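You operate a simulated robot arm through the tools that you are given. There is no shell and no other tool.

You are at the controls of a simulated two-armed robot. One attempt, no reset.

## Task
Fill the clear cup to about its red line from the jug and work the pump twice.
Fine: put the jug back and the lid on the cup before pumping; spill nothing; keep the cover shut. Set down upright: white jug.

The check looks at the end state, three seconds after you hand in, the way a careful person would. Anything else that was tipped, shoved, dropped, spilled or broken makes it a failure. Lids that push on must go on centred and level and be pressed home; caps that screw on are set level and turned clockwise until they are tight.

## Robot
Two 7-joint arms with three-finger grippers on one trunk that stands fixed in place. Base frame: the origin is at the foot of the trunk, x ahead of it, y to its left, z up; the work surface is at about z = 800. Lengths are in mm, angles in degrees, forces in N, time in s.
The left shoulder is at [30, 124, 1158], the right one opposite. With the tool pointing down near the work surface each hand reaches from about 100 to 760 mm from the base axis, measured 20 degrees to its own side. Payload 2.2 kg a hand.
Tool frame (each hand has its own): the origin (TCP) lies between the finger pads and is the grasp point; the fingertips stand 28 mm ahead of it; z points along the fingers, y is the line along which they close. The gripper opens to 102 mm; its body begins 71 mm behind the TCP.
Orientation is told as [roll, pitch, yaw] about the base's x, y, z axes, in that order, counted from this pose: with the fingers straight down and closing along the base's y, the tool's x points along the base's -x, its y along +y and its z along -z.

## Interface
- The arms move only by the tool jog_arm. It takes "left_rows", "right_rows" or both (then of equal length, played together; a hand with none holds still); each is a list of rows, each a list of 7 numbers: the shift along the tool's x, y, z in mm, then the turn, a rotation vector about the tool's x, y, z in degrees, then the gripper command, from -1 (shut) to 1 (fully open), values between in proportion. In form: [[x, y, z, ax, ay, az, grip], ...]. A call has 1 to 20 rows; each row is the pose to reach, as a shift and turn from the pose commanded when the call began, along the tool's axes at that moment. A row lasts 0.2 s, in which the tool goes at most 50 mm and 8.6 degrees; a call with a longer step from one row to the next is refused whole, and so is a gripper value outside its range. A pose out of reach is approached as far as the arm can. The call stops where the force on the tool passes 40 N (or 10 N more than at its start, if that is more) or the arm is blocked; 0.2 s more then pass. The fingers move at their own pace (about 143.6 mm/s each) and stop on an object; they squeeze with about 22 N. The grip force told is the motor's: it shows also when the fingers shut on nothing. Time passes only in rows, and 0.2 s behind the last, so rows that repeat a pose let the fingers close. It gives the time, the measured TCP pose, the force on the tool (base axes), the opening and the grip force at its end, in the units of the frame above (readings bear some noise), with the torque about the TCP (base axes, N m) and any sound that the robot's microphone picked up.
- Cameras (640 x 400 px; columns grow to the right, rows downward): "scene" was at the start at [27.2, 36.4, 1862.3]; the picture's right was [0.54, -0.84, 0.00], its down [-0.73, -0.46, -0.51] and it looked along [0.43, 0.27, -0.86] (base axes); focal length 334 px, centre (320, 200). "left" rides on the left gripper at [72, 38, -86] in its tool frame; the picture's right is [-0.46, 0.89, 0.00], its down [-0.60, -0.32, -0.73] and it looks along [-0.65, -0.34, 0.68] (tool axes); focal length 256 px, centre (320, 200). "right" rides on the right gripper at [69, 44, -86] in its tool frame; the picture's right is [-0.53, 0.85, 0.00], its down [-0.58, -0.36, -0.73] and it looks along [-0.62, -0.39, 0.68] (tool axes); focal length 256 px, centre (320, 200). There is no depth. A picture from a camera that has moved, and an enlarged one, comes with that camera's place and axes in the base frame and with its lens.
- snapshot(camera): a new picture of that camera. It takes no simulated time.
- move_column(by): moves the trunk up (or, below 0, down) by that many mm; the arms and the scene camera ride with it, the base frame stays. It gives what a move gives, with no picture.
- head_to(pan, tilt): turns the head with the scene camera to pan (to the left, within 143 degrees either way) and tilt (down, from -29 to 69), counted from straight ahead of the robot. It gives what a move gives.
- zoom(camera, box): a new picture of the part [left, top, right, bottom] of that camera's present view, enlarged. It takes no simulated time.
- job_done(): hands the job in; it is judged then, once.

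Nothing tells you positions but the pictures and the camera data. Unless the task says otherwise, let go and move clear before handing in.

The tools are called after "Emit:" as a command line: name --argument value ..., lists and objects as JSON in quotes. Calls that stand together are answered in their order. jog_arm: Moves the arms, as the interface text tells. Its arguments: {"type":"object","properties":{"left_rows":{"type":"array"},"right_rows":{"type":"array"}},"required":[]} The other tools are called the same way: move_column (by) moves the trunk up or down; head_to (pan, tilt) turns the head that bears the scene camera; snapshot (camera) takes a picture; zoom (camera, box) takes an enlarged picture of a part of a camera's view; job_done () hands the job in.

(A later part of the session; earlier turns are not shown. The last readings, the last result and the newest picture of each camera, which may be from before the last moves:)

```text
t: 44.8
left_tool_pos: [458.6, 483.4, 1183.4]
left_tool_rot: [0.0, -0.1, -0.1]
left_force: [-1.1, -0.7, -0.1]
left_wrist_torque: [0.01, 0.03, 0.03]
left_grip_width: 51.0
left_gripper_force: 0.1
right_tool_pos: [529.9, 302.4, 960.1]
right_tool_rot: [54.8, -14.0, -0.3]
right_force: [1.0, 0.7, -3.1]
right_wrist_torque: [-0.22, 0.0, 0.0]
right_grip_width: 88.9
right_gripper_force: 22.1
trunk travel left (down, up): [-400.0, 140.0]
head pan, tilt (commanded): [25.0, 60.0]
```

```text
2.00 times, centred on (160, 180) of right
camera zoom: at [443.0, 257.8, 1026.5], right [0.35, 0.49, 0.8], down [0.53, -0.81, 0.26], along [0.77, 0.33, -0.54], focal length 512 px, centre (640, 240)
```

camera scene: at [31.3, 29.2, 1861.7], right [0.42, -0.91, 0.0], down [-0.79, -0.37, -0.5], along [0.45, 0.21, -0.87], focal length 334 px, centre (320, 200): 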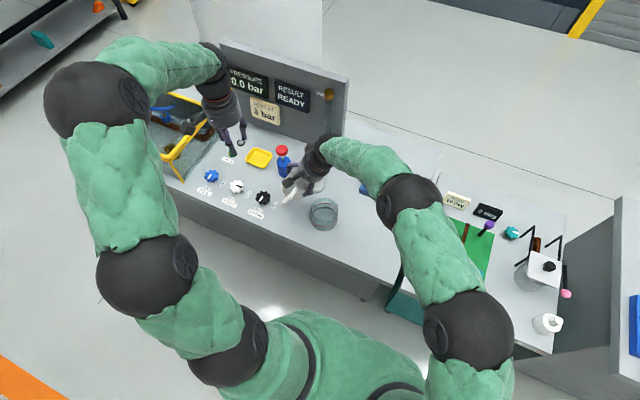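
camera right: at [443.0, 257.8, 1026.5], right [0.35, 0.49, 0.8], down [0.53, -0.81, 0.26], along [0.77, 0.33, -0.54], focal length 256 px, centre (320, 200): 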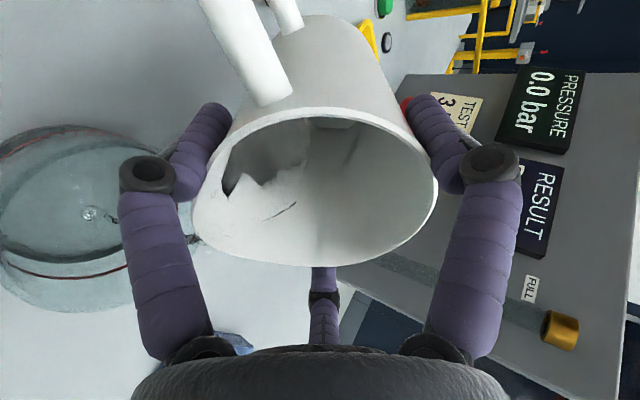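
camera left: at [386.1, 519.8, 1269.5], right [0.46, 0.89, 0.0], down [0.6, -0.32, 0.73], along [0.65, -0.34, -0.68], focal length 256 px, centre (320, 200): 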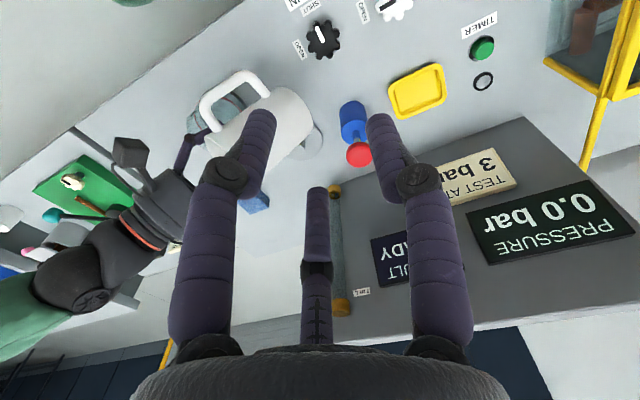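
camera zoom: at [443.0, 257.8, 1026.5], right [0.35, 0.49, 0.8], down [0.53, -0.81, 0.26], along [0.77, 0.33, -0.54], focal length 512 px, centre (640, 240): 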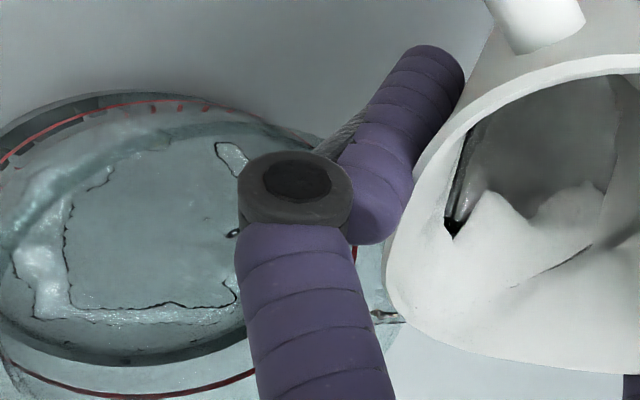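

Emit:
jog_arm --right_rows '[[0, 0, 0, 0, 0, 0, -1], [0, 0, 0, 0, 0, 0, -1], [0, 0, 0, 0, 0, 0, -1]]'

Emit:
zoom --camera "scene" --box '[325, 190, 365, 235]'

Emit:
zoom --camera "right" --box '[0, 80, 320, 280]'

```text
t: 45.5
left_tool_pos: [459.0, 482.1, 1183.0]
left_tool_rot: [0.0, 0.0, 0.1]
left_force: [-0.2, 0.0, -0.2]
left_wrist_torque: [0.0, 0.02, -0.01]
left_grip_width: 50.8
left_gripper_force: 0.0
right_tool_pos: [531.1, 302.5, 960.2]
right_tool_rot: [54.8, -14.0, -0.3]
right_force: [-0.2, 0.5, -3.8]
right_wrist_torque: [-0.21, 0.01, -0.02]
right_grip_width: 89.0
right_gripper_force: 22.0
trunk travel left (down, up): [-400.0, 140.0]
head pan, tilt (commanded): [25.0, 60.0]
```

```text
8.89 times, centred on (345, 212) of scene
camera zoom: at [31.5, 28.7, 1861.7], right [0.42, -0.91, 0.0], down [-0.79, -0.37, -0.5], along [0.45, 0.21, -0.87], focal length 2973 px, centre (98, 89)
```

zoom: 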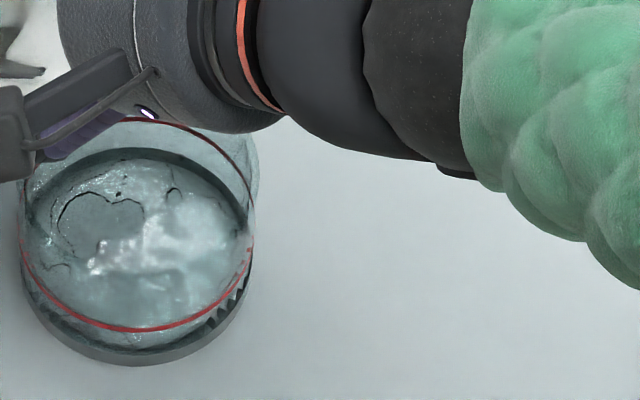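

```text
2.00 times, centred on (160, 180) of right
camera zoom: at [443.0, 257.8, 1026.5], right [0.35, 0.49, 0.8], down [0.53, -0.81, 0.26], along [0.77, 0.33, -0.54], focal length 512 px, centre (640, 240)
```

zoom: 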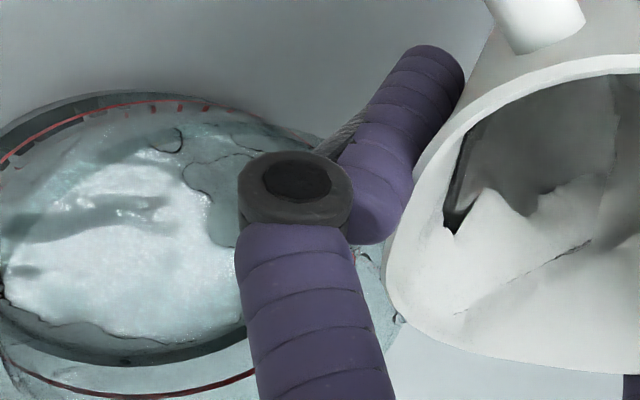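

A thin film of water now covers the cup floor and the flow has stopped at 56°. I'll tilt to 60° gently.

Emit:
jog_arm --right_rows '[[0.57, -1.86, -0.4, -1.91, -0.585, 0, -1], [1.15, -3.77, -0.84, -3.82, -1.17, 0, -1], [1.15, -3.77, -0.84, -3.82, -1.17, 0, -1], [1.15, -3.77, -0.84, -3.82, -1.17, 0, -1]]'

Emit:
zoom --camera "scene" --box '[320, 190, 365, 235]'

Emit:
snapshot --camera "right"

```text
t: 46.5
left_tool_pos: [459.7, 483.1, 1182.9]
left_tool_rot: [0.0, 0.0, 0.0]
left_force: [-0.5, 0.9, -0.1]
left_wrist_torque: [-0.01, -0.02, -0.01]
left_grip_width: 50.7
left_gripper_force: 0.1
right_tool_pos: [531.4, 299.2, 957.7]
right_tool_rot: [58.9, -14.6, -1.3]
right_force: [-0.3, -1.2, -4.3]
right_wrist_torque: [-0.24, 0.01, -0.02]
right_grip_width: 89.3
right_gripper_force: 22.2
trunk travel left (down, up): [-400.0, 140.0]
head pan, tilt (commanded): [25.0, 60.0]
```

```text
8.89 times, centred on (342, 212) of scene
camera zoom: at [31.5, 28.6, 1861.7], right [0.42, -0.91, 0.0], down [-0.79, -0.37, -0.5], along [0.45, 0.21, -0.87], focal length 2973 px, centre (120, 89)
```

zoom: 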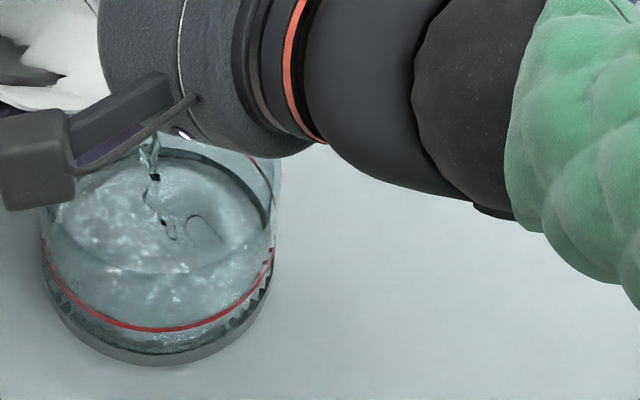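

```text
taken
camera right: at [442.1, 250.6, 1019.5], right [0.34, 0.43, 0.83], down [0.52, -0.83, 0.21], along [0.78, 0.36, -0.51], focal length 256 px, centre (320, 200)
```

right: 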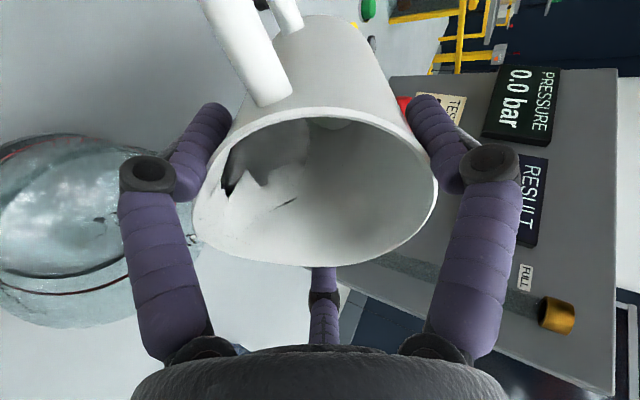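

Emit:
jog_arm --right_rows '[[0, 0, 0, 0, 0, 0, -1], [0, 0, 0, 0, 0, 0, -1], [0, 0, 0, 0, 0, 0, -1]]'

Emit:
zoom --camera "scene" --box '[320, 190, 365, 235]'

Emit:
zoom --camera "right" --box '[0, 80, 320, 340]'

```text
t: 47.4
left_tool_pos: [459.7, 482.2, 1183.5]
left_tool_rot: [0.0, 0.0, 0.0]
left_force: [0.0, -0.1, 0.7]
left_wrist_torque: [-0.01, 0.0, 0.01]
left_grip_width: 51.2
left_gripper_force: 0.0
right_tool_pos: [530.4, 299.5, 957.2]
right_tool_rot: [58.9, -14.6, -1.4]
right_force: [-0.3, 0.6, -4.4]
right_wrist_torque: [-0.2, 0.04, 0.03]
right_grip_width: 88.8
right_gripper_force: 22.0
trunk travel left (down, up): [-400.0, 140.0]
head pan, tilt (commanded): [25.0, 60.0]
```

```text
8.89 times, centred on (342, 212) of scene
camera zoom: at [31.4, 28.7, 1861.7], right [0.42, -0.91, 0.0], down [-0.79, -0.37, -0.5], along [0.45, 0.21, -0.87], focal length 2973 px, centre (120, 89)
```

zoom: 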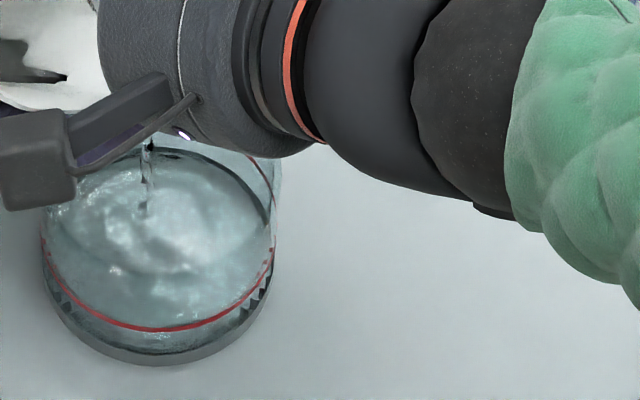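

```text
1.54 times, centred on (160, 210) of right
camera zoom: at [442.1, 250.6, 1019.5], right [0.34, 0.43, 0.83], down [0.52, -0.83, 0.21], along [0.78, 0.36, -0.51], focal length 394 px, centre (566, 185)
```

zoom: 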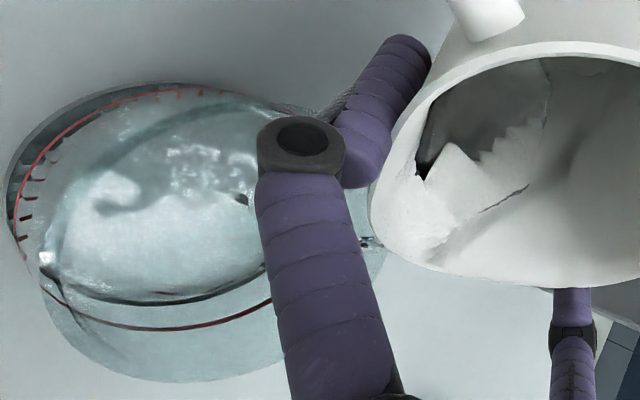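

Emit:
jog_arm --right_rows '[[0, 0, 0, 0, 0, 0, -1], [0, 0, 0, 0, 0, 0, -1], [0, 0, 0, 0, 0, 0, -1], [0, 0, 0, 0, 0, 0, -1]]'

Emit:
zoom --camera "scene" --box '[320, 190, 365, 235]'

Emit:
zoom --camera "right" --box '[0, 80, 320, 340]'

```text
t: 48.4
left_tool_pos: [458.2, 482.0, 1182.6]
left_tool_rot: [0.0, 0.0, 0.0]
left_force: [0.6, 0.5, -0.1]
left_wrist_torque: [0.0, 0.0, -0.02]
left_grip_width: 51.1
left_gripper_force: 0.1
right_tool_pos: [530.4, 300.1, 958.5]
right_tool_rot: [58.9, -14.6, -1.4]
right_force: [1.0, -0.1, -2.7]
right_wrist_torque: [-0.19, 0.01, -0.04]
right_grip_width: 89.2
right_gripper_force: 21.5
trunk travel left (down, up): [-400.0, 140.0]
head pan, tilt (commanded): [25.0, 60.0]
```

```text
8.89 times, centred on (342, 212) of scene
camera zoom: at [31.4, 28.6, 1861.7], right [0.42, -0.91, 0.0], down [-0.79, -0.37, -0.5], along [0.45, 0.21, -0.87], focal length 2973 px, centre (120, 89)
```

zoom: 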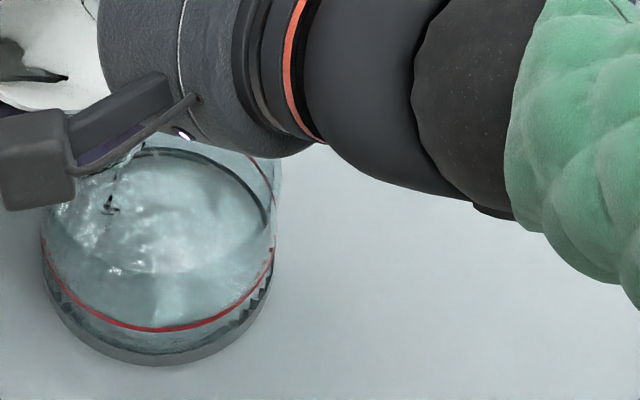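

```text
1.54 times, centred on (160, 210) of right
camera zoom: at [442.1, 250.6, 1019.5], right [0.34, 0.43, 0.83], down [0.52, -0.83, 0.21], along [0.78, 0.36, -0.51], focal length 394 px, centre (566, 185)
```

zoom: 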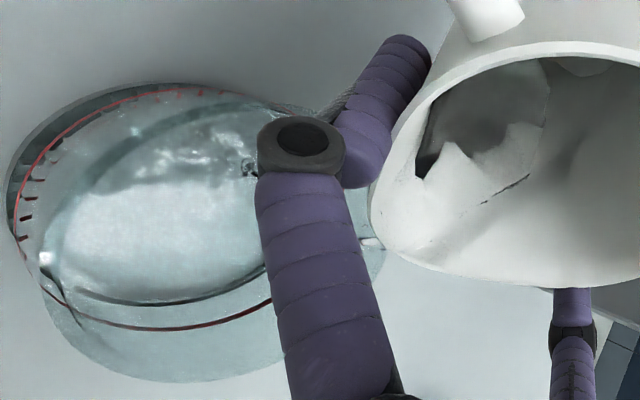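

Emit:
zoom --camera "scene" --box '[322, 205, 352, 235]'

Emit:
zoom --camera "right" --box '[0, 110, 140, 280]'

```text
13.33 times, centred on (337, 220) of scene
camera zoom: at [31.4, 28.6, 1861.7], right [0.42, -0.91, 0.0], down [-0.79, -0.37, -0.5], along [0.45, 0.21, -0.87], focal length 4459 px, centre (93, -67)
```

zoom: 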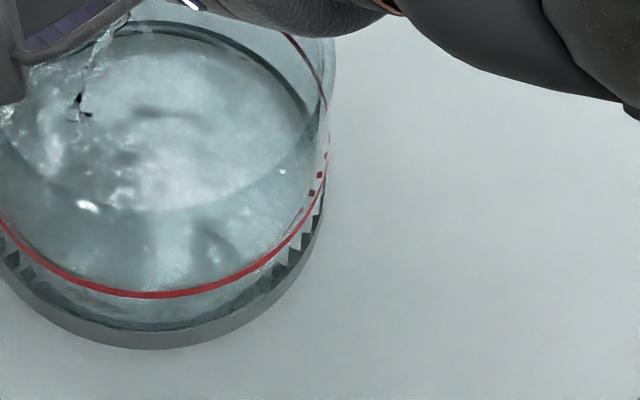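

```text
2.35 times, centred on (70, 195) of right
camera zoom: at [442.1, 250.6, 1019.5], right [0.34, 0.43, 0.83], down [0.52, -0.83, 0.21], along [0.78, 0.36, -0.51], focal length 602 px, centre (908, 212)
```

zoom: 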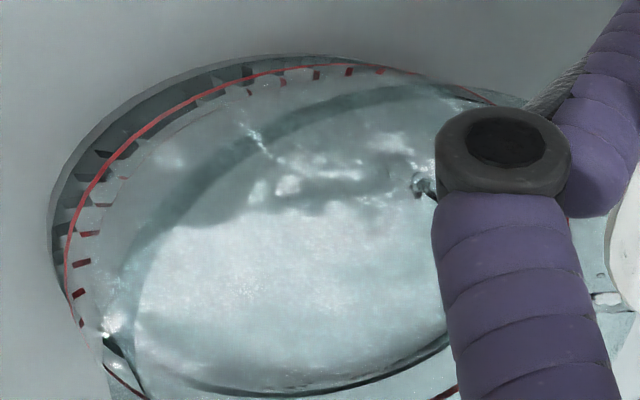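

The stream is slowing; before continuing I'll tip back to 50° to stop the flow and then place the left camera for a better side view of the level.

Emit:
jog_arm --right_rows '[[-0.95, 3.12, -2.35, 4.78, 1.46, 0, -1], [-1.81, 5.93, -4.85, 9.56, 2.92, 0, -1], [-1.81, 5.93, -4.85, 9.56, 2.92, 0, -1]]'

Emit:
jog_arm --left_rows '[[10, -12, 10, 0, 0, 0, 0.2], [25, -30, 30, 0, 0, 0, 0.5], [42, -50, 52, 0, 0, 0, 1], [58, -69, 75, 0, 0, 0, 1], [74, -88, 98, 0, 0, 0, 1], [90, -107, 121, 0, 0, 0, 1], [106, -126, 144, 0, 0, 0, 1], [118, -140, 160, 0, 0, 0, 1], [124, -147.5, 168, 0, 0, 0, 1], [124, -147.5, 168, 0, 0, 0, 1]]'

Emit:
snapshot --camera "left"

Emit:
snapshot --camera "scene"

Emit:
snapshot --camera "right"

```text
t: 49.1
left_tool_pos: [458.4, 482.9, 1182.8]
left_tool_rot: [0.0, 0.0, -0.1]
left_force: [0.6, 0.8, 0.3]
left_wrist_torque: [0.03, 0.01, -0.01]
left_grip_width: 51.0
left_gripper_force: 0.1
right_tool_pos: [529.7, 298.4, 965.0]
right_tool_rot: [48.7, -12.8, 1.2]
right_force: [-0.4, -0.6, -2.4]
right_wrist_torque: [-0.18, 0.04, 0.02]
right_grip_width: 89.3
right_gripper_force: 21.5
trunk travel left (down, up): [-400.0, 140.0]
head pan, tilt (commanded): [25.0, 60.0]
```

```text
t: 51.4
left_tool_pos: [334.3, 333.3, 1009.8]
left_tool_rot: [-0.1, 0.0, 0.1]
left_force: [-0.6, -0.1, -0.3]
left_wrist_torque: [0.02, 0.0, -0.02]
left_grip_width: 101.8
left_gripper_force: 0.2
right_tool_pos: [529.3, 298.8, 965.8]
right_tool_rot: [48.7, -13.0, 1.1]
right_force: [0.0, -0.6, -2.6]
right_wrist_torque: [-0.22, 0.05, 0.01]
right_grip_width: 89.0
right_gripper_force: 22.0
trunk travel left (down, up): [-400.0, 140.0]
head pan, tilt (commanded): [25.0, 60.0]
```

```text
taken
camera left: at [261.3, 369.6, 1097.4], right [0.47, 0.89, 0.0], down [0.6, -0.32, 0.73], along [0.65, -0.34, -0.68], focal length 256 px, centre (320, 200)
```

left: 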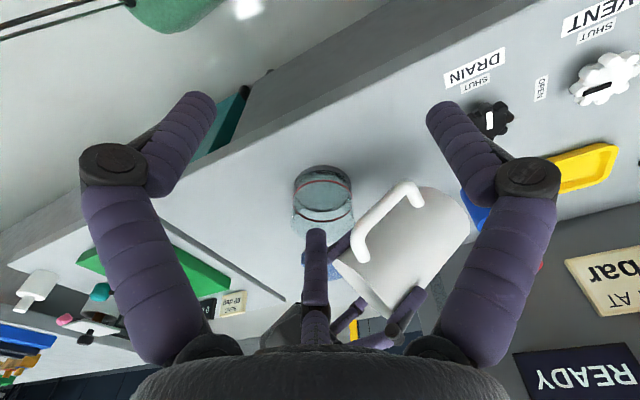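

```text
taken
camera scene: at [31.4, 28.7, 1861.7], right [0.42, -0.91, 0.0], down [-0.79, -0.37, -0.5], along [0.45, 0.21, -0.87], focal length 334 px, centre (320, 200)
```

scene: 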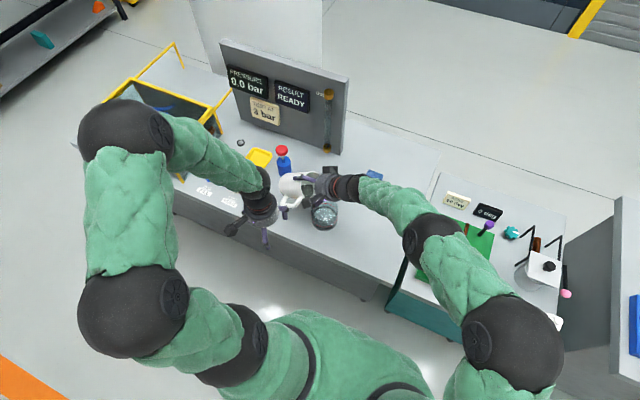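

```text
taken
camera right: at [442.7, 260.9, 1038.1], right [0.37, 0.57, 0.74], down [0.53, -0.78, 0.33], along [0.76, 0.27, -0.59], focal length 256 px, centre (320, 200)
```

right: 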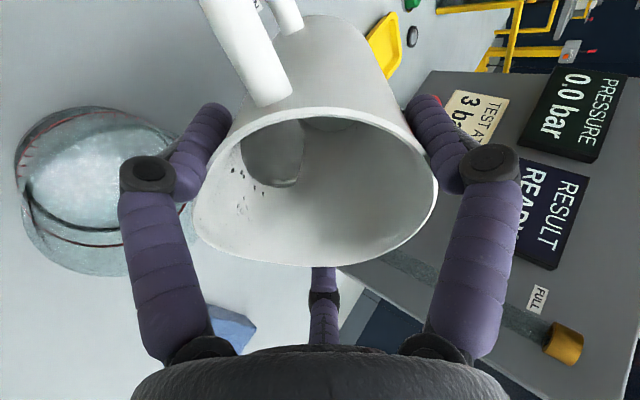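

Emit:
zoom --camera "left" --box '[280, 155, 370, 245]'

Emit:
zoom --camera "scene" --box '[300, 190, 350, 240]'

Emit:
zoom --camera "right" --box '[0, 90, 180, 290]'

```text
4.44 times, centred on (325, 200) of left
camera zoom: at [261.3, 369.6, 1097.4], right [0.47, 0.89, 0.0], down [0.6, -0.32, 0.73], along [0.65, -0.34, -0.68], focal length 1138 px, centre (298, 200)
```

zoom: 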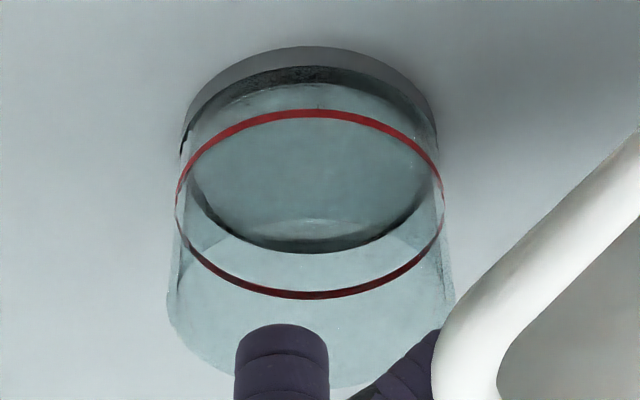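

```text
8.00 times, centred on (325, 215) of scene
camera zoom: at [31.4, 28.7, 1861.7], right [0.42, -0.91, 0.0], down [-0.79, -0.37, -0.5], along [0.45, 0.21, -0.87], focal length 2676 px, centre (280, 80)
```

zoom: 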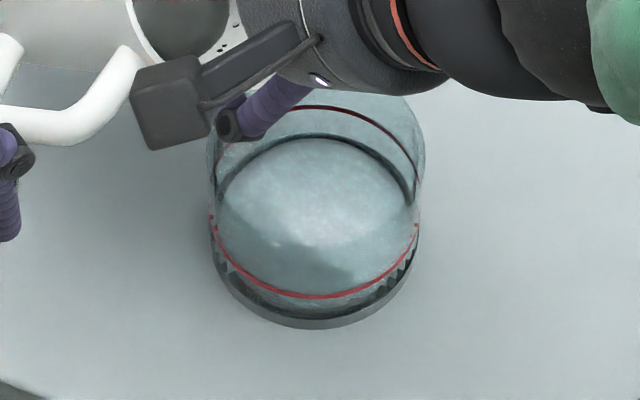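

```text
2.00 times, centred on (90, 190) of right
camera zoom: at [442.7, 260.9, 1038.1], right [0.37, 0.57, 0.74], down [0.53, -0.78, 0.33], along [0.76, 0.27, -0.59], focal length 512 px, centre (780, 220)
```

zoom: 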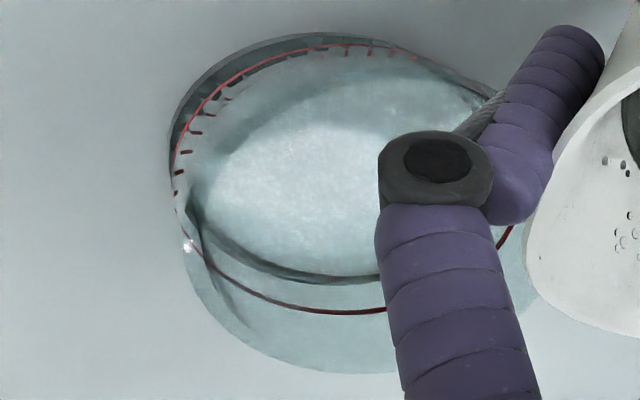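

The left camera gives a clear side view: red ring about 18 mm above the cup floor, only a little water in so far. I'll take a few weight readings to gauge how much was poured.

Emit:
jog_arm --right_rows '[[0, 0, 0, 0, 0, 0, -1]]'

Emit:
jog_arm --right_rows '[[0, 0, 0, 0, 0, 0, -1]]'

Emit:
jog_arm --right_rows '[[0, 0, 0, 0, 0, 0, -1]]'

Emit:
jog_arm --right_rows '[[0, 0, 0, 0, 0, 0, -1]]'

Emit:
zoom --camera "left" --box '[295, 160, 355, 220]'

```text
t: 51.8
left_tool_pos: [333.8, 333.2, 1010.9]
left_tool_rot: [0.0, 0.0, 0.0]
left_force: [-0.3, -0.1, -0.1]
left_wrist_torque: [0.0, 0.0, -0.02]
left_grip_width: 101.8
left_gripper_force: 0.0
right_tool_pos: [529.3, 298.5, 965.4]
right_tool_rot: [48.7, -12.9, 1.1]
right_force: [0.4, -0.5, -3.9]
right_wrist_torque: [-0.17, 0.05, 0.01]
right_grip_width: 89.3
right_gripper_force: 22.4
trunk travel left (down, up): [-400.0, 140.0]
head pan, tilt (commanded): [25.0, 60.0]
```

```text
t: 52.1
left_tool_pos: [334.7, 333.7, 1010.2]
left_tool_rot: [0.0, 0.0, 0.0]
left_force: [-0.1, 0.6, -0.5]
left_wrist_torque: [0.0, 0.0, 0.0]
left_grip_width: 102.0
left_gripper_force: 0.1
right_tool_pos: [529.6, 298.5, 966.5]
right_tool_rot: [48.6, -12.9, 1.1]
right_force: [0.7, 0.1, -3.1]
right_wrist_torque: [-0.2, -0.01, -0.01]
right_grip_width: 89.1
right_gripper_force: 21.9
trunk travel left (down, up): [-400.0, 140.0]
head pan, tilt (commanded): [25.0, 60.0]
```

```text
t: 52.5
left_tool_pos: [334.6, 332.5, 1010.4]
left_tool_rot: [0.0, -0.1, 0.0]
left_force: [-0.3, -0.5, 0.3]
left_wrist_torque: [0.05, -0.01, -0.01]
left_grip_width: 101.8
left_gripper_force: 0.1
right_tool_pos: [529.6, 298.7, 965.6]
right_tool_rot: [48.7, -12.9, 1.1]
right_force: [-0.7, -0.1, -3.4]
right_wrist_torque: [-0.15, 0.03, 0.01]
right_grip_width: 88.7
right_gripper_force: 22.2
trunk travel left (down, up): [-400.0, 140.0]
head pan, tilt (commanded): [25.0, 60.0]
```

```text
t: 53.0
left_tool_pos: [334.5, 333.5, 1009.8]
left_tool_rot: [0.0, 0.0, 0.0]
left_force: [-0.6, -0.2, 0.4]
left_wrist_torque: [0.02, 0.0, -0.04]
left_grip_width: 101.9
left_gripper_force: 0.2
right_tool_pos: [529.2, 299.0, 966.4]
right_tool_rot: [48.8, -12.9, 1.1]
right_force: [-1.1, 0.4, -4.1]
right_wrist_torque: [-0.2, 0.04, -0.02]
right_grip_width: 88.9
right_gripper_force: 21.5
trunk travel left (down, up): [-400.0, 140.0]
head pan, tilt (commanded): [25.0, 60.0]
```

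```text
6.67 times, centred on (325, 190) of left
camera zoom: at [261.3, 369.6, 1097.5], right [0.46, 0.89, 0.0], down [0.6, -0.32, 0.73], along [0.65, -0.34, -0.68], focal length 1707 px, centre (287, 267)
```

zoom: 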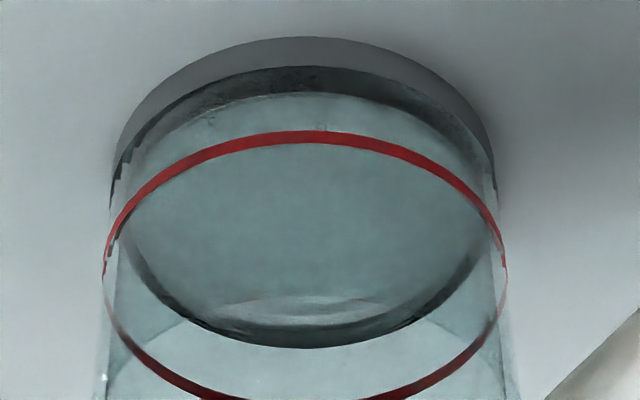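

The level is still well below the red ring. I'll continue pouring: tilt to 62° with the spout tip a bit nearer the cup centre.

Emit:
jog_arm --right_rows '[[1.52, -4.96, 0.97, -3.82, -1.17, 0, -1], [2.67, -8.74, 0.62, -7.65, -2.34, 0, -1], [3.27, -10.7, 0.37, -9.56, -2.92, 0, -1], [3.68, -12.05, -0.39, -11.47, -3.51, 0, -1], [3.68, -12.05, -0.39, -11.47, -3.51, 0, -1]]'

Emit:
zoom --camera "left" --box '[280, 155, 370, 245]'

Emit:
zoom --camera "scene" --box '[300, 190, 350, 240]'

Emit:
zoom --camera "right" --box '[0, 80, 320, 300]'

```text
t: 54.1
left_tool_pos: [334.9, 333.2, 1010.2]
left_tool_rot: [0.0, -0.1, -0.1]
left_force: [-1.0, -0.5, 0.1]
left_wrist_torque: [-0.01, -0.01, 0.01]
left_grip_width: 102.0
left_gripper_force: 0.2
right_tool_pos: [528.1, 290.7, 957.4]
right_tool_rot: [60.9, -14.9, -1.9]
right_force: [0.7, -0.3, -3.2]
right_wrist_torque: [-0.19, 0.04, 0.01]
right_grip_width: 89.1
right_gripper_force: 21.9
trunk travel left (down, up): [-400.0, 140.0]
head pan, tilt (commanded): [25.0, 60.0]
```

```text
4.44 times, centred on (325, 200) of left
camera zoom: at [261.3, 369.7, 1097.5], right [0.46, 0.89, 0.0], down [0.6, -0.32, 0.73], along [0.65, -0.34, -0.68], focal length 1138 px, centre (298, 200)
```

zoom: 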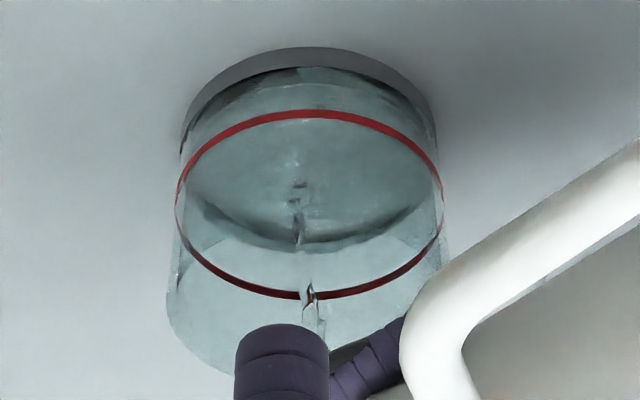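

```text
8.00 times, centred on (325, 215) of scene
camera zoom: at [31.3, 28.8, 1861.7], right [0.42, -0.91, 0.0], down [-0.79, -0.37, -0.5], along [0.45, 0.21, -0.87], focal length 2676 px, centre (280, 80)
```

zoom: 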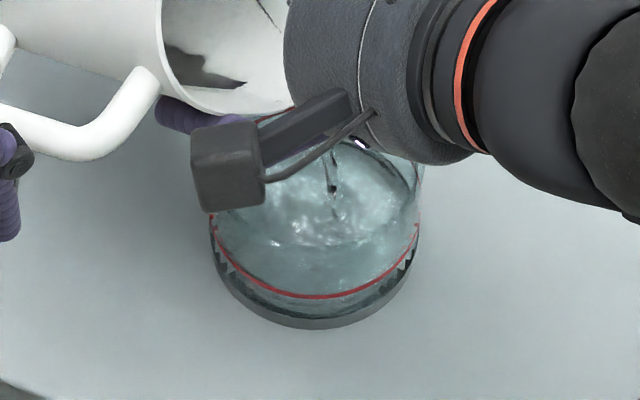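

```text
1.82 times, centred on (160, 190) of right
camera zoom: at [439.2, 239.6, 1016.4], right [0.34, 0.4, 0.85], down [0.52, -0.83, 0.18], along [0.78, 0.38, -0.49], focal length 465 px, centre (611, 218)
```

zoom: 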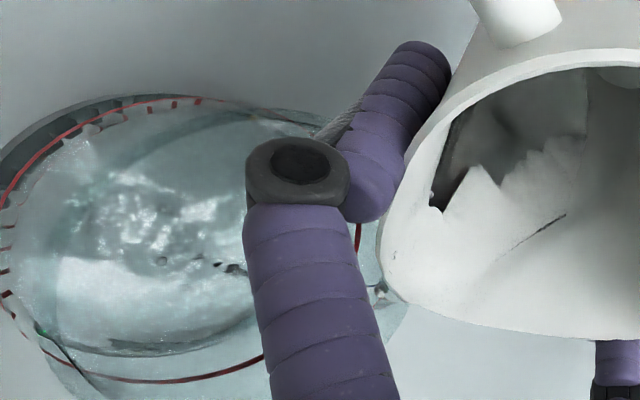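

Emit:
jog_arm --right_rows '[[0, 0, 0, 0, 0, 0, -1], [0, 0, 0, 0, 0, 0, -1], [0, 0, 0, 0, 0, 0, -1], [0, 0, 0, 0, 0, 0, -1]]'

Emit:
zoom --camera "left" --box '[280, 155, 370, 245]'

Emit:
zoom --camera "right" --box '[0, 80, 320, 300]'

```text
t: 55.1
left_tool_pos: [333.6, 333.1, 1011.1]
left_tool_rot: [0.0, 0.0, 0.0]
left_force: [0.2, -0.7, -0.4]
left_wrist_torque: [-0.02, 0.0, -0.02]
left_grip_width: 101.9
left_gripper_force: 0.0
right_tool_pos: [527.3, 291.3, 956.3]
right_tool_rot: [60.9, -14.9, -1.9]
right_force: [-0.4, 0.4, -2.6]
right_wrist_torque: [-0.2, 0.01, 0.0]
right_grip_width: 89.1
right_gripper_force: 22.3
trunk travel left (down, up): [-400.0, 140.0]
head pan, tilt (commanded): [25.0, 60.0]
```

```text
4.44 times, centred on (325, 200) of left
camera zoom: at [261.3, 369.6, 1097.5], right [0.46, 0.89, 0.0], down [0.6, -0.32, 0.73], along [0.65, -0.34, -0.68], focal length 1138 px, centre (298, 200)
```

zoom: 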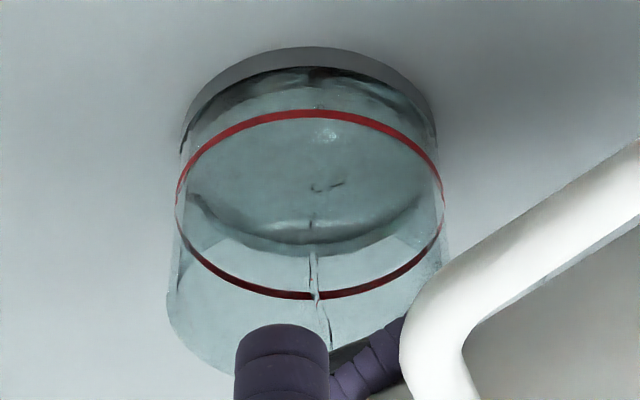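

```text
1.82 times, centred on (160, 190) of right
camera zoom: at [439.2, 239.6, 1016.4], right [0.34, 0.4, 0.85], down [0.52, -0.83, 0.18], along [0.78, 0.38, -0.49], focal length 465 px, centre (611, 218)
```

zoom: 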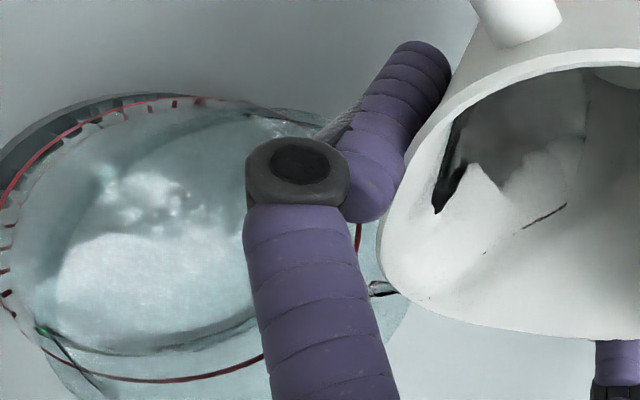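

Emit:
jog_arm --right_rows '[[0, 0, 0, 0, 0, 0, -1], [0, 0, 0, 0, 0, 0, -1], [0, 0, 0, 0, 0, 0, -1], [0, 0, 0, 0, 0, 0, -1], [0, 0, 0, 0, 0, 0, -1]]'

Emit:
zoom --camera "left" --box '[280, 155, 370, 245]'

Emit:
zoom --camera "right" --box '[0, 80, 320, 300]'

Emit:
zoom --camera "scene" --box '[300, 190, 350, 240]'

```text
t: 56.4
left_tool_pos: [334.1, 333.8, 1010.8]
left_tool_rot: [-0.1, 0.0, -0.1]
left_force: [0.4, 0.2, 0.5]
left_wrist_torque: [0.0, -0.02, -0.05]
left_grip_width: 102.0
left_gripper_force: 0.0
right_tool_pos: [528.6, 290.2, 955.9]
right_tool_rot: [60.9, -14.8, -1.9]
right_force: [0.2, 0.3, -4.0]
right_wrist_torque: [-0.2, 0.05, 0.0]
right_grip_width: 89.3
right_gripper_force: 21.7
trunk travel left (down, up): [-400.0, 140.0]
head pan, tilt (commanded): [25.0, 60.0]
```

```text
4.44 times, centred on (325, 200) of left
camera zoom: at [261.3, 369.6, 1097.5], right [0.46, 0.89, 0.0], down [0.6, -0.32, 0.73], along [0.65, -0.34, -0.68], focal length 1138 px, centre (298, 200)
```

zoom: 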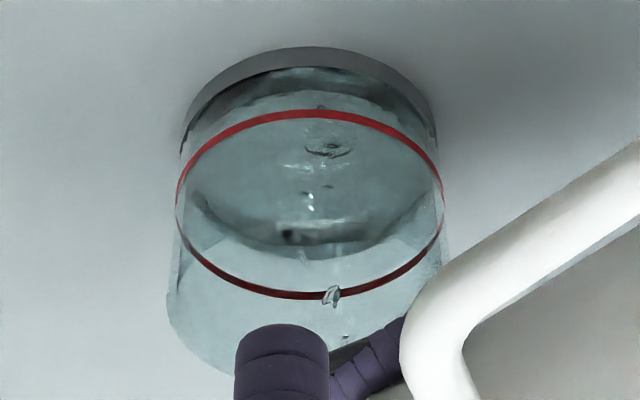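

```text
1.82 times, centred on (160, 190) of right
camera zoom: at [439.2, 239.6, 1016.4], right [0.34, 0.4, 0.85], down [0.52, -0.83, 0.18], along [0.78, 0.38, -0.49], focal length 465 px, centre (611, 218)
```

zoom: 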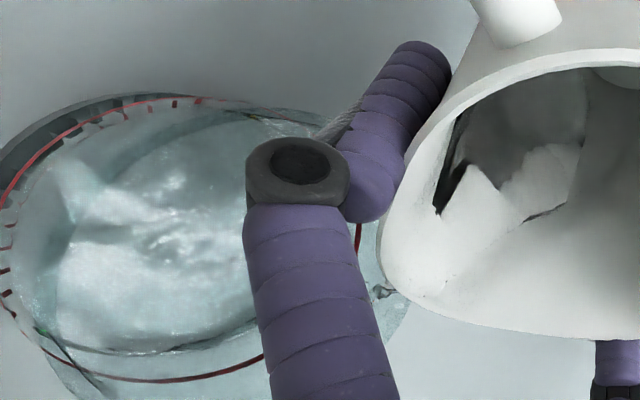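

```text
8.00 times, centred on (325, 215) of scene
camera zoom: at [31.3, 28.6, 1861.7], right [0.42, -0.91, 0.0], down [-0.79, -0.37, -0.5], along [0.45, 0.21, -0.87], focal length 2676 px, centre (280, 80)
```

zoom: 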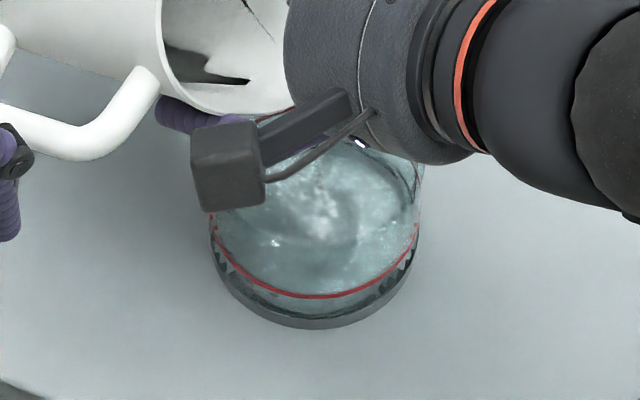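

Emit:
jog_arm --right_rows '[[0.37, -1.22, -1.13, -1.91, -0.585, 0, -1], [0.75, -2.45, -2.26, -3.82, -1.17, 0, -1], [0.75, -2.45, -2.26, -3.82, -1.17, 0, -1], [0.75, -2.45, -2.26, -3.82, -1.17, 0, -1], [0.75, -2.45, -2.26, -3.82, -1.17, 0, -1]]'

Emit:
zoom --camera "left" --box '[280, 155, 370, 245]'

Emit:
zoom --camera "right" --box '[0, 80, 320, 300]'

Emit:
zoom --camera "scene" --box '[300, 190, 350, 240]'

```text
t: 57.5
left_tool_pos: [333.6, 331.9, 1010.1]
left_tool_rot: [0.0, -0.1, 0.0]
left_force: [0.5, 0.1, -0.9]
left_wrist_torque: [-0.02, -0.02, -0.03]
left_grip_width: 102.2
left_gripper_force: 0.0
right_tool_pos: [528.8, 286.1, 955.0]
right_tool_rot: [64.9, -15.4, -2.8]
right_force: [-0.5, -1.3, -2.9]
right_wrist_torque: [-0.19, 0.03, -0.03]
right_grip_width: 89.2
right_gripper_force: 21.9
trunk travel left (down, up): [-400.0, 140.0]
head pan, tilt (commanded): [25.0, 60.0]
```

```text
4.44 times, centred on (325, 200) of left
camera zoom: at [261.3, 369.6, 1097.5], right [0.46, 0.89, 0.0], down [0.6, -0.32, 0.73], along [0.65, -0.34, -0.68], focal length 1138 px, centre (298, 200)
```

zoom: 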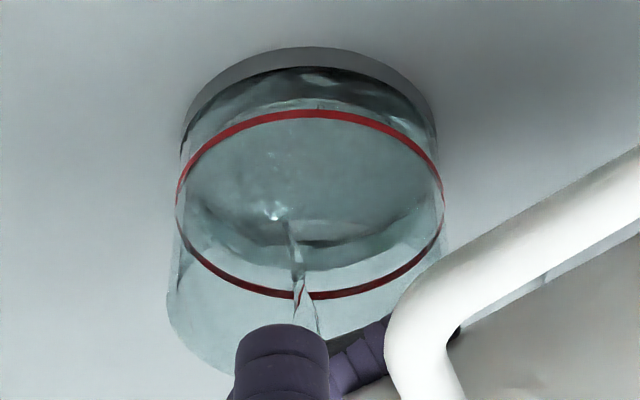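

```text
1.82 times, centred on (160, 190) of right
camera zoom: at [438.0, 231.8, 1010.1], right [0.33, 0.34, 0.88], down [0.52, -0.84, 0.13], along [0.79, 0.41, -0.45], focal length 465 px, centre (611, 218)
```

zoom: 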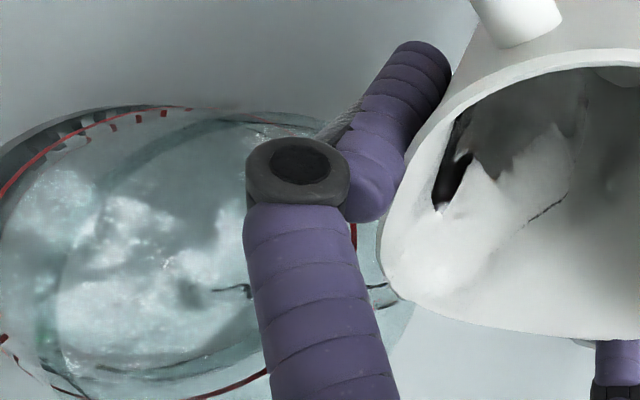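

```text
8.00 times, centred on (325, 215) of scene
camera zoom: at [31.3, 28.6, 1861.7], right [0.42, -0.91, 0.0], down [-0.79, -0.37, -0.5], along [0.45, 0.21, -0.87], focal length 2676 px, centre (280, 80)
```

zoom: 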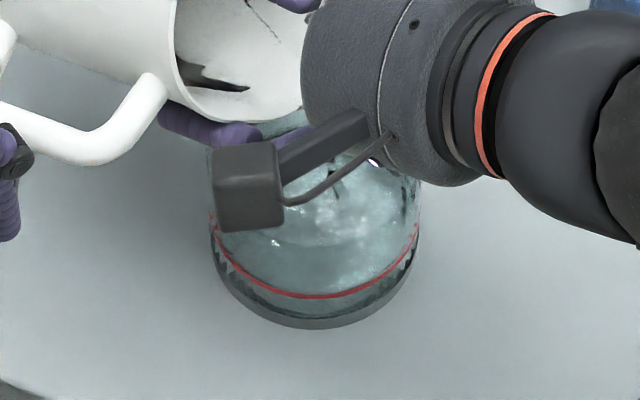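

Emit:
zoom --camera "left" --box '[295, 160, 355, 220]'

```text
6.67 times, centred on (325, 190) of left
camera zoom: at [261.3, 369.6, 1097.5], right [0.46, 0.89, 0.0], down [0.6, -0.32, 0.73], along [0.65, -0.34, -0.68], focal length 1707 px, centre (287, 267)
```

zoom: 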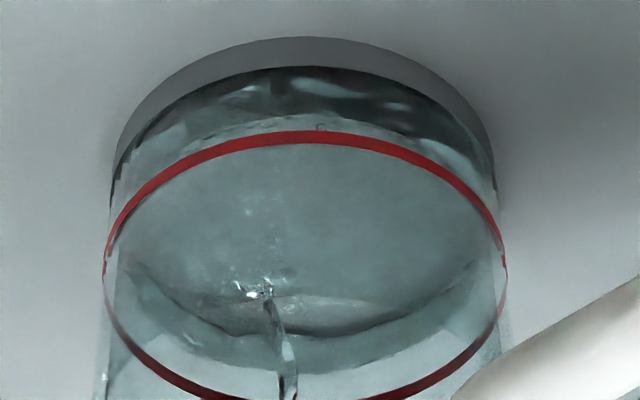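

Now the waterline is distinct: level ≈ z 822.5 versus the red ring ≈ 830.7. About 8 mm to go; I keep pouring in short bursts.

Emit:
jog_arm --right_rows '[[0, 0, 0, 0, 0, 0, -1], [0, 0, 0, 0, 0, 0, -1], [0, 0, 0, 0, 0, 0, -1], [0, 0, 0, 0, 0, 0, -1]]'

Emit:
zoom --camera "left" --box '[295, 160, 355, 220]'

Emit:
zoom --camera "right" --box '[0, 80, 320, 300]'

```text
t: 58.5
left_tool_pos: [334.6, 333.0, 1011.2]
left_tool_rot: [0.0, -0.1, -0.1]
left_force: [-0.2, 0.3, 0.7]
left_wrist_torque: [0.01, 0.01, 0.0]
left_grip_width: 102.1
left_gripper_force: 0.1
right_tool_pos: [528.4, 286.1, 955.3]
right_tool_rot: [65.0, -15.6, -2.9]
right_force: [0.5, 0.0, -3.0]
right_wrist_torque: [-0.16, -0.01, 0.03]
right_grip_width: 89.0
right_gripper_force: 22.0
trunk travel left (down, up): [-400.0, 140.0]
head pan, tilt (commanded): [25.0, 60.0]
```

```text
6.67 times, centred on (325, 190) of left
camera zoom: at [261.3, 369.6, 1097.5], right [0.46, 0.89, 0.0], down [0.6, -0.32, 0.73], along [0.65, -0.34, -0.68], focal length 1707 px, centre (287, 267)
```

zoom: 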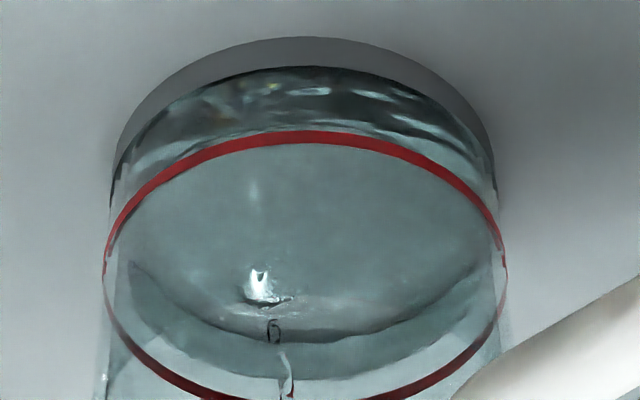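

```text
1.82 times, centred on (160, 190) of right
camera zoom: at [438.0, 231.8, 1010.1], right [0.33, 0.34, 0.88], down [0.52, -0.84, 0.13], along [0.79, 0.41, -0.45], focal length 465 px, centre (611, 218)
```

zoom: 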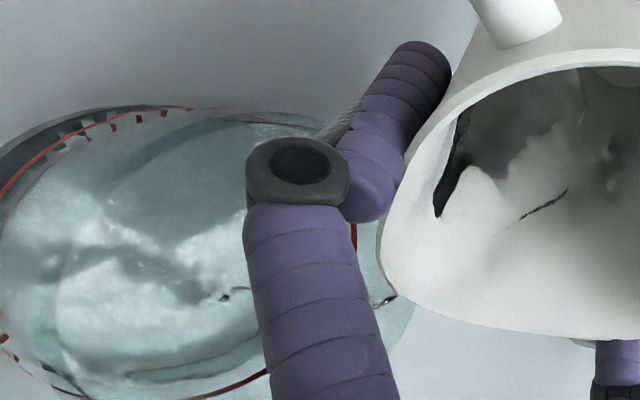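

Emit:
jog_arm --right_rows '[[0, 0, 0, 0, 0, 0, -1], [0, 0, 0, 0, 0, 0, -1], [0, 0, 0, 0, 0, 0, -1], [0, 0, 0, 0, 0, 0, -1]]'

Emit:
zoom --camera "left" --box '[295, 165, 355, 225]'

Emit:
zoom --camera "right" --box '[0, 80, 320, 300]'

```text
t: 59.5
left_tool_pos: [334.4, 332.7, 1010.6]
left_tool_rot: [0.0, 0.1, 0.0]
left_force: [0.5, -0.6, 0.6]
left_wrist_torque: [0.01, -0.03, -0.03]
left_grip_width: 101.8
left_gripper_force: 0.0
right_tool_pos: [527.1, 286.6, 953.4]
right_tool_rot: [65.1, -15.5, -2.9]
right_force: [-0.1, 0.3, -2.5]
right_wrist_torque: [-0.16, 0.03, -0.03]
right_grip_width: 89.1
right_gripper_force: 21.2
trunk travel left (down, up): [-400.0, 140.0]
head pan, tilt (commanded): [25.0, 60.0]
```

```text
6.67 times, centred on (325, 195) of left
camera zoom: at [261.3, 369.6, 1097.5], right [0.46, 0.89, 0.0], down [0.6, -0.32, 0.73], along [0.65, -0.34, -0.68], focal length 1707 px, centre (287, 233)
```

zoom: 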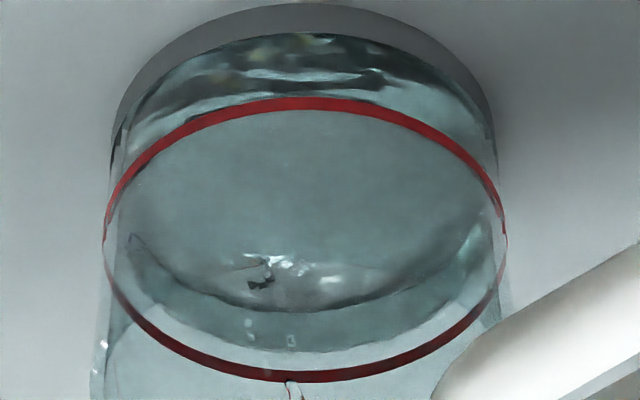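

```text
1.82 times, centred on (160, 190) of right
camera zoom: at [438.0, 231.8, 1010.1], right [0.33, 0.34, 0.88], down [0.52, -0.84, 0.13], along [0.79, 0.41, -0.45], focal length 465 px, centre (611, 218)
```

zoom: 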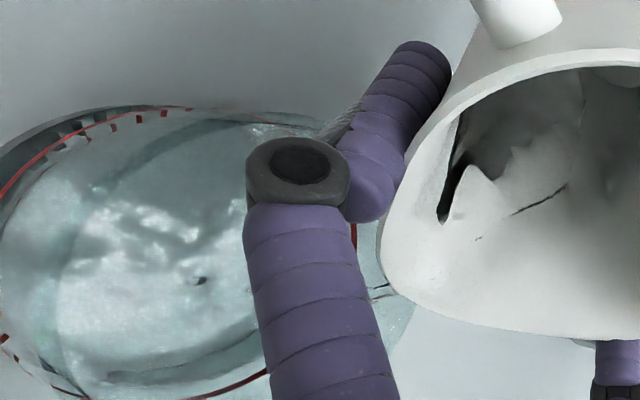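

Level ≈ 827, line ≈ 833. The flow has nearly stopped at 66°, so I tilt to 69° and watch.

Emit:
jog_arm --right_rows '[[0.12, -0.4, -1.67, -1.91, -0.585, 0, -1], [0.2, -0.65, -2.5, -2.87, -0.88, 0, -1], [0.2, -0.65, -2.5, -2.87, -0.88, 0, -1], [0.2, -0.65, -2.5, -2.87, -0.88, 0, -1]]'

Emit:
zoom --camera "left" --box '[295, 165, 355, 225]'

Emit:
zoom --camera "right" --box '[0, 80, 320, 300]'

```text
t: 60.5
left_tool_pos: [334.7, 332.8, 1011.3]
left_tool_rot: [0.1, 0.0, 0.1]
left_force: [0.4, -0.2, 0.0]
left_wrist_torque: [0.01, 0.04, -0.01]
left_grip_width: 102.0
left_gripper_force: 0.1
right_tool_pos: [527.0, 284.7, 955.8]
right_tool_rot: [68.2, -15.8, -3.8]
right_force: [-0.3, 0.6, -3.3]
right_wrist_torque: [-0.17, -0.01, 0.0]
right_grip_width: 89.0
right_gripper_force: 22.0
trunk travel left (down, up): [-400.0, 140.0]
head pan, tilt (commanded): [25.0, 60.0]
```

```text
6.67 times, centred on (325, 195) of left
camera zoom: at [261.3, 369.6, 1097.5], right [0.47, 0.89, 0.0], down [0.6, -0.32, 0.73], along [0.65, -0.34, -0.68], focal length 1707 px, centre (287, 233)
```

zoom: 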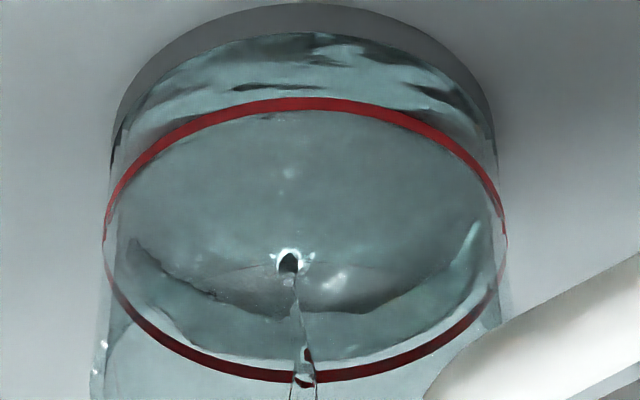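

```text
1.82 times, centred on (160, 190) of right
camera zoom: at [437.5, 226.8, 1006.6], right [0.32, 0.29, 0.9], down [0.52, -0.85, 0.09], along [0.79, 0.44, -0.42], focal length 465 px, centre (611, 218)
```

zoom: 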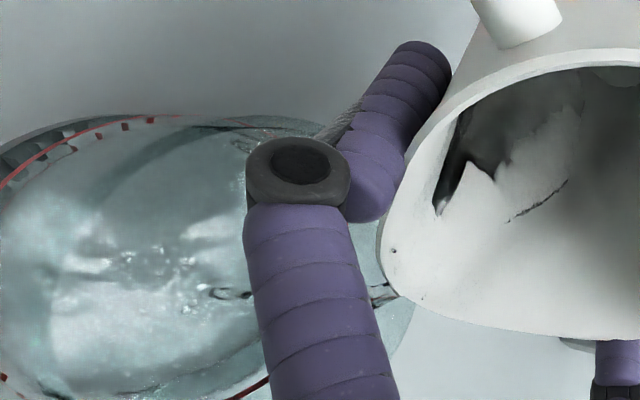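

Emit:
jog_arm --right_rows '[[0, 0, 0, 0, 0, 0, -1], [0, 0, 0, 0, 0, 0, -1], [0, 0, 0, 0, 0, 0, -1]]'

Emit:
zoom --camera "left" --box '[295, 165, 355, 225]'

```text
t: 61.4
left_tool_pos: [333.9, 334.4, 1010.1]
left_tool_rot: [0.0, 0.0, 0.0]
left_force: [-0.2, 0.6, -0.1]
left_wrist_torque: [-0.02, -0.03, 0.0]
left_grip_width: 102.2
left_gripper_force: 0.2
right_tool_pos: [528.7, 284.5, 955.3]
right_tool_rot: [68.2, -15.7, -3.8]
right_force: [-0.3, 0.0, -3.1]
right_wrist_torque: [-0.13, 0.0, 0.0]
right_grip_width: 88.8
right_gripper_force: 21.4
trunk travel left (down, up): [-400.0, 140.0]
head pan, tilt (commanded): [25.0, 60.0]
```

```text
6.67 times, centred on (325, 195) of left
camera zoom: at [261.3, 369.6, 1097.6], right [0.47, 0.89, 0.0], down [0.6, -0.32, 0.73], along [0.65, -0.34, -0.68], focal length 1707 px, centre (287, 233)
```

zoom: 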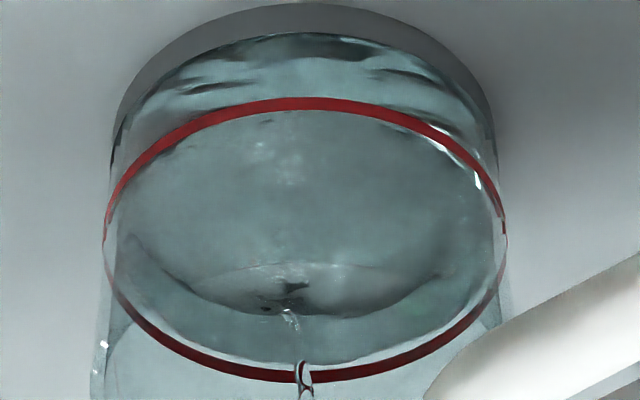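

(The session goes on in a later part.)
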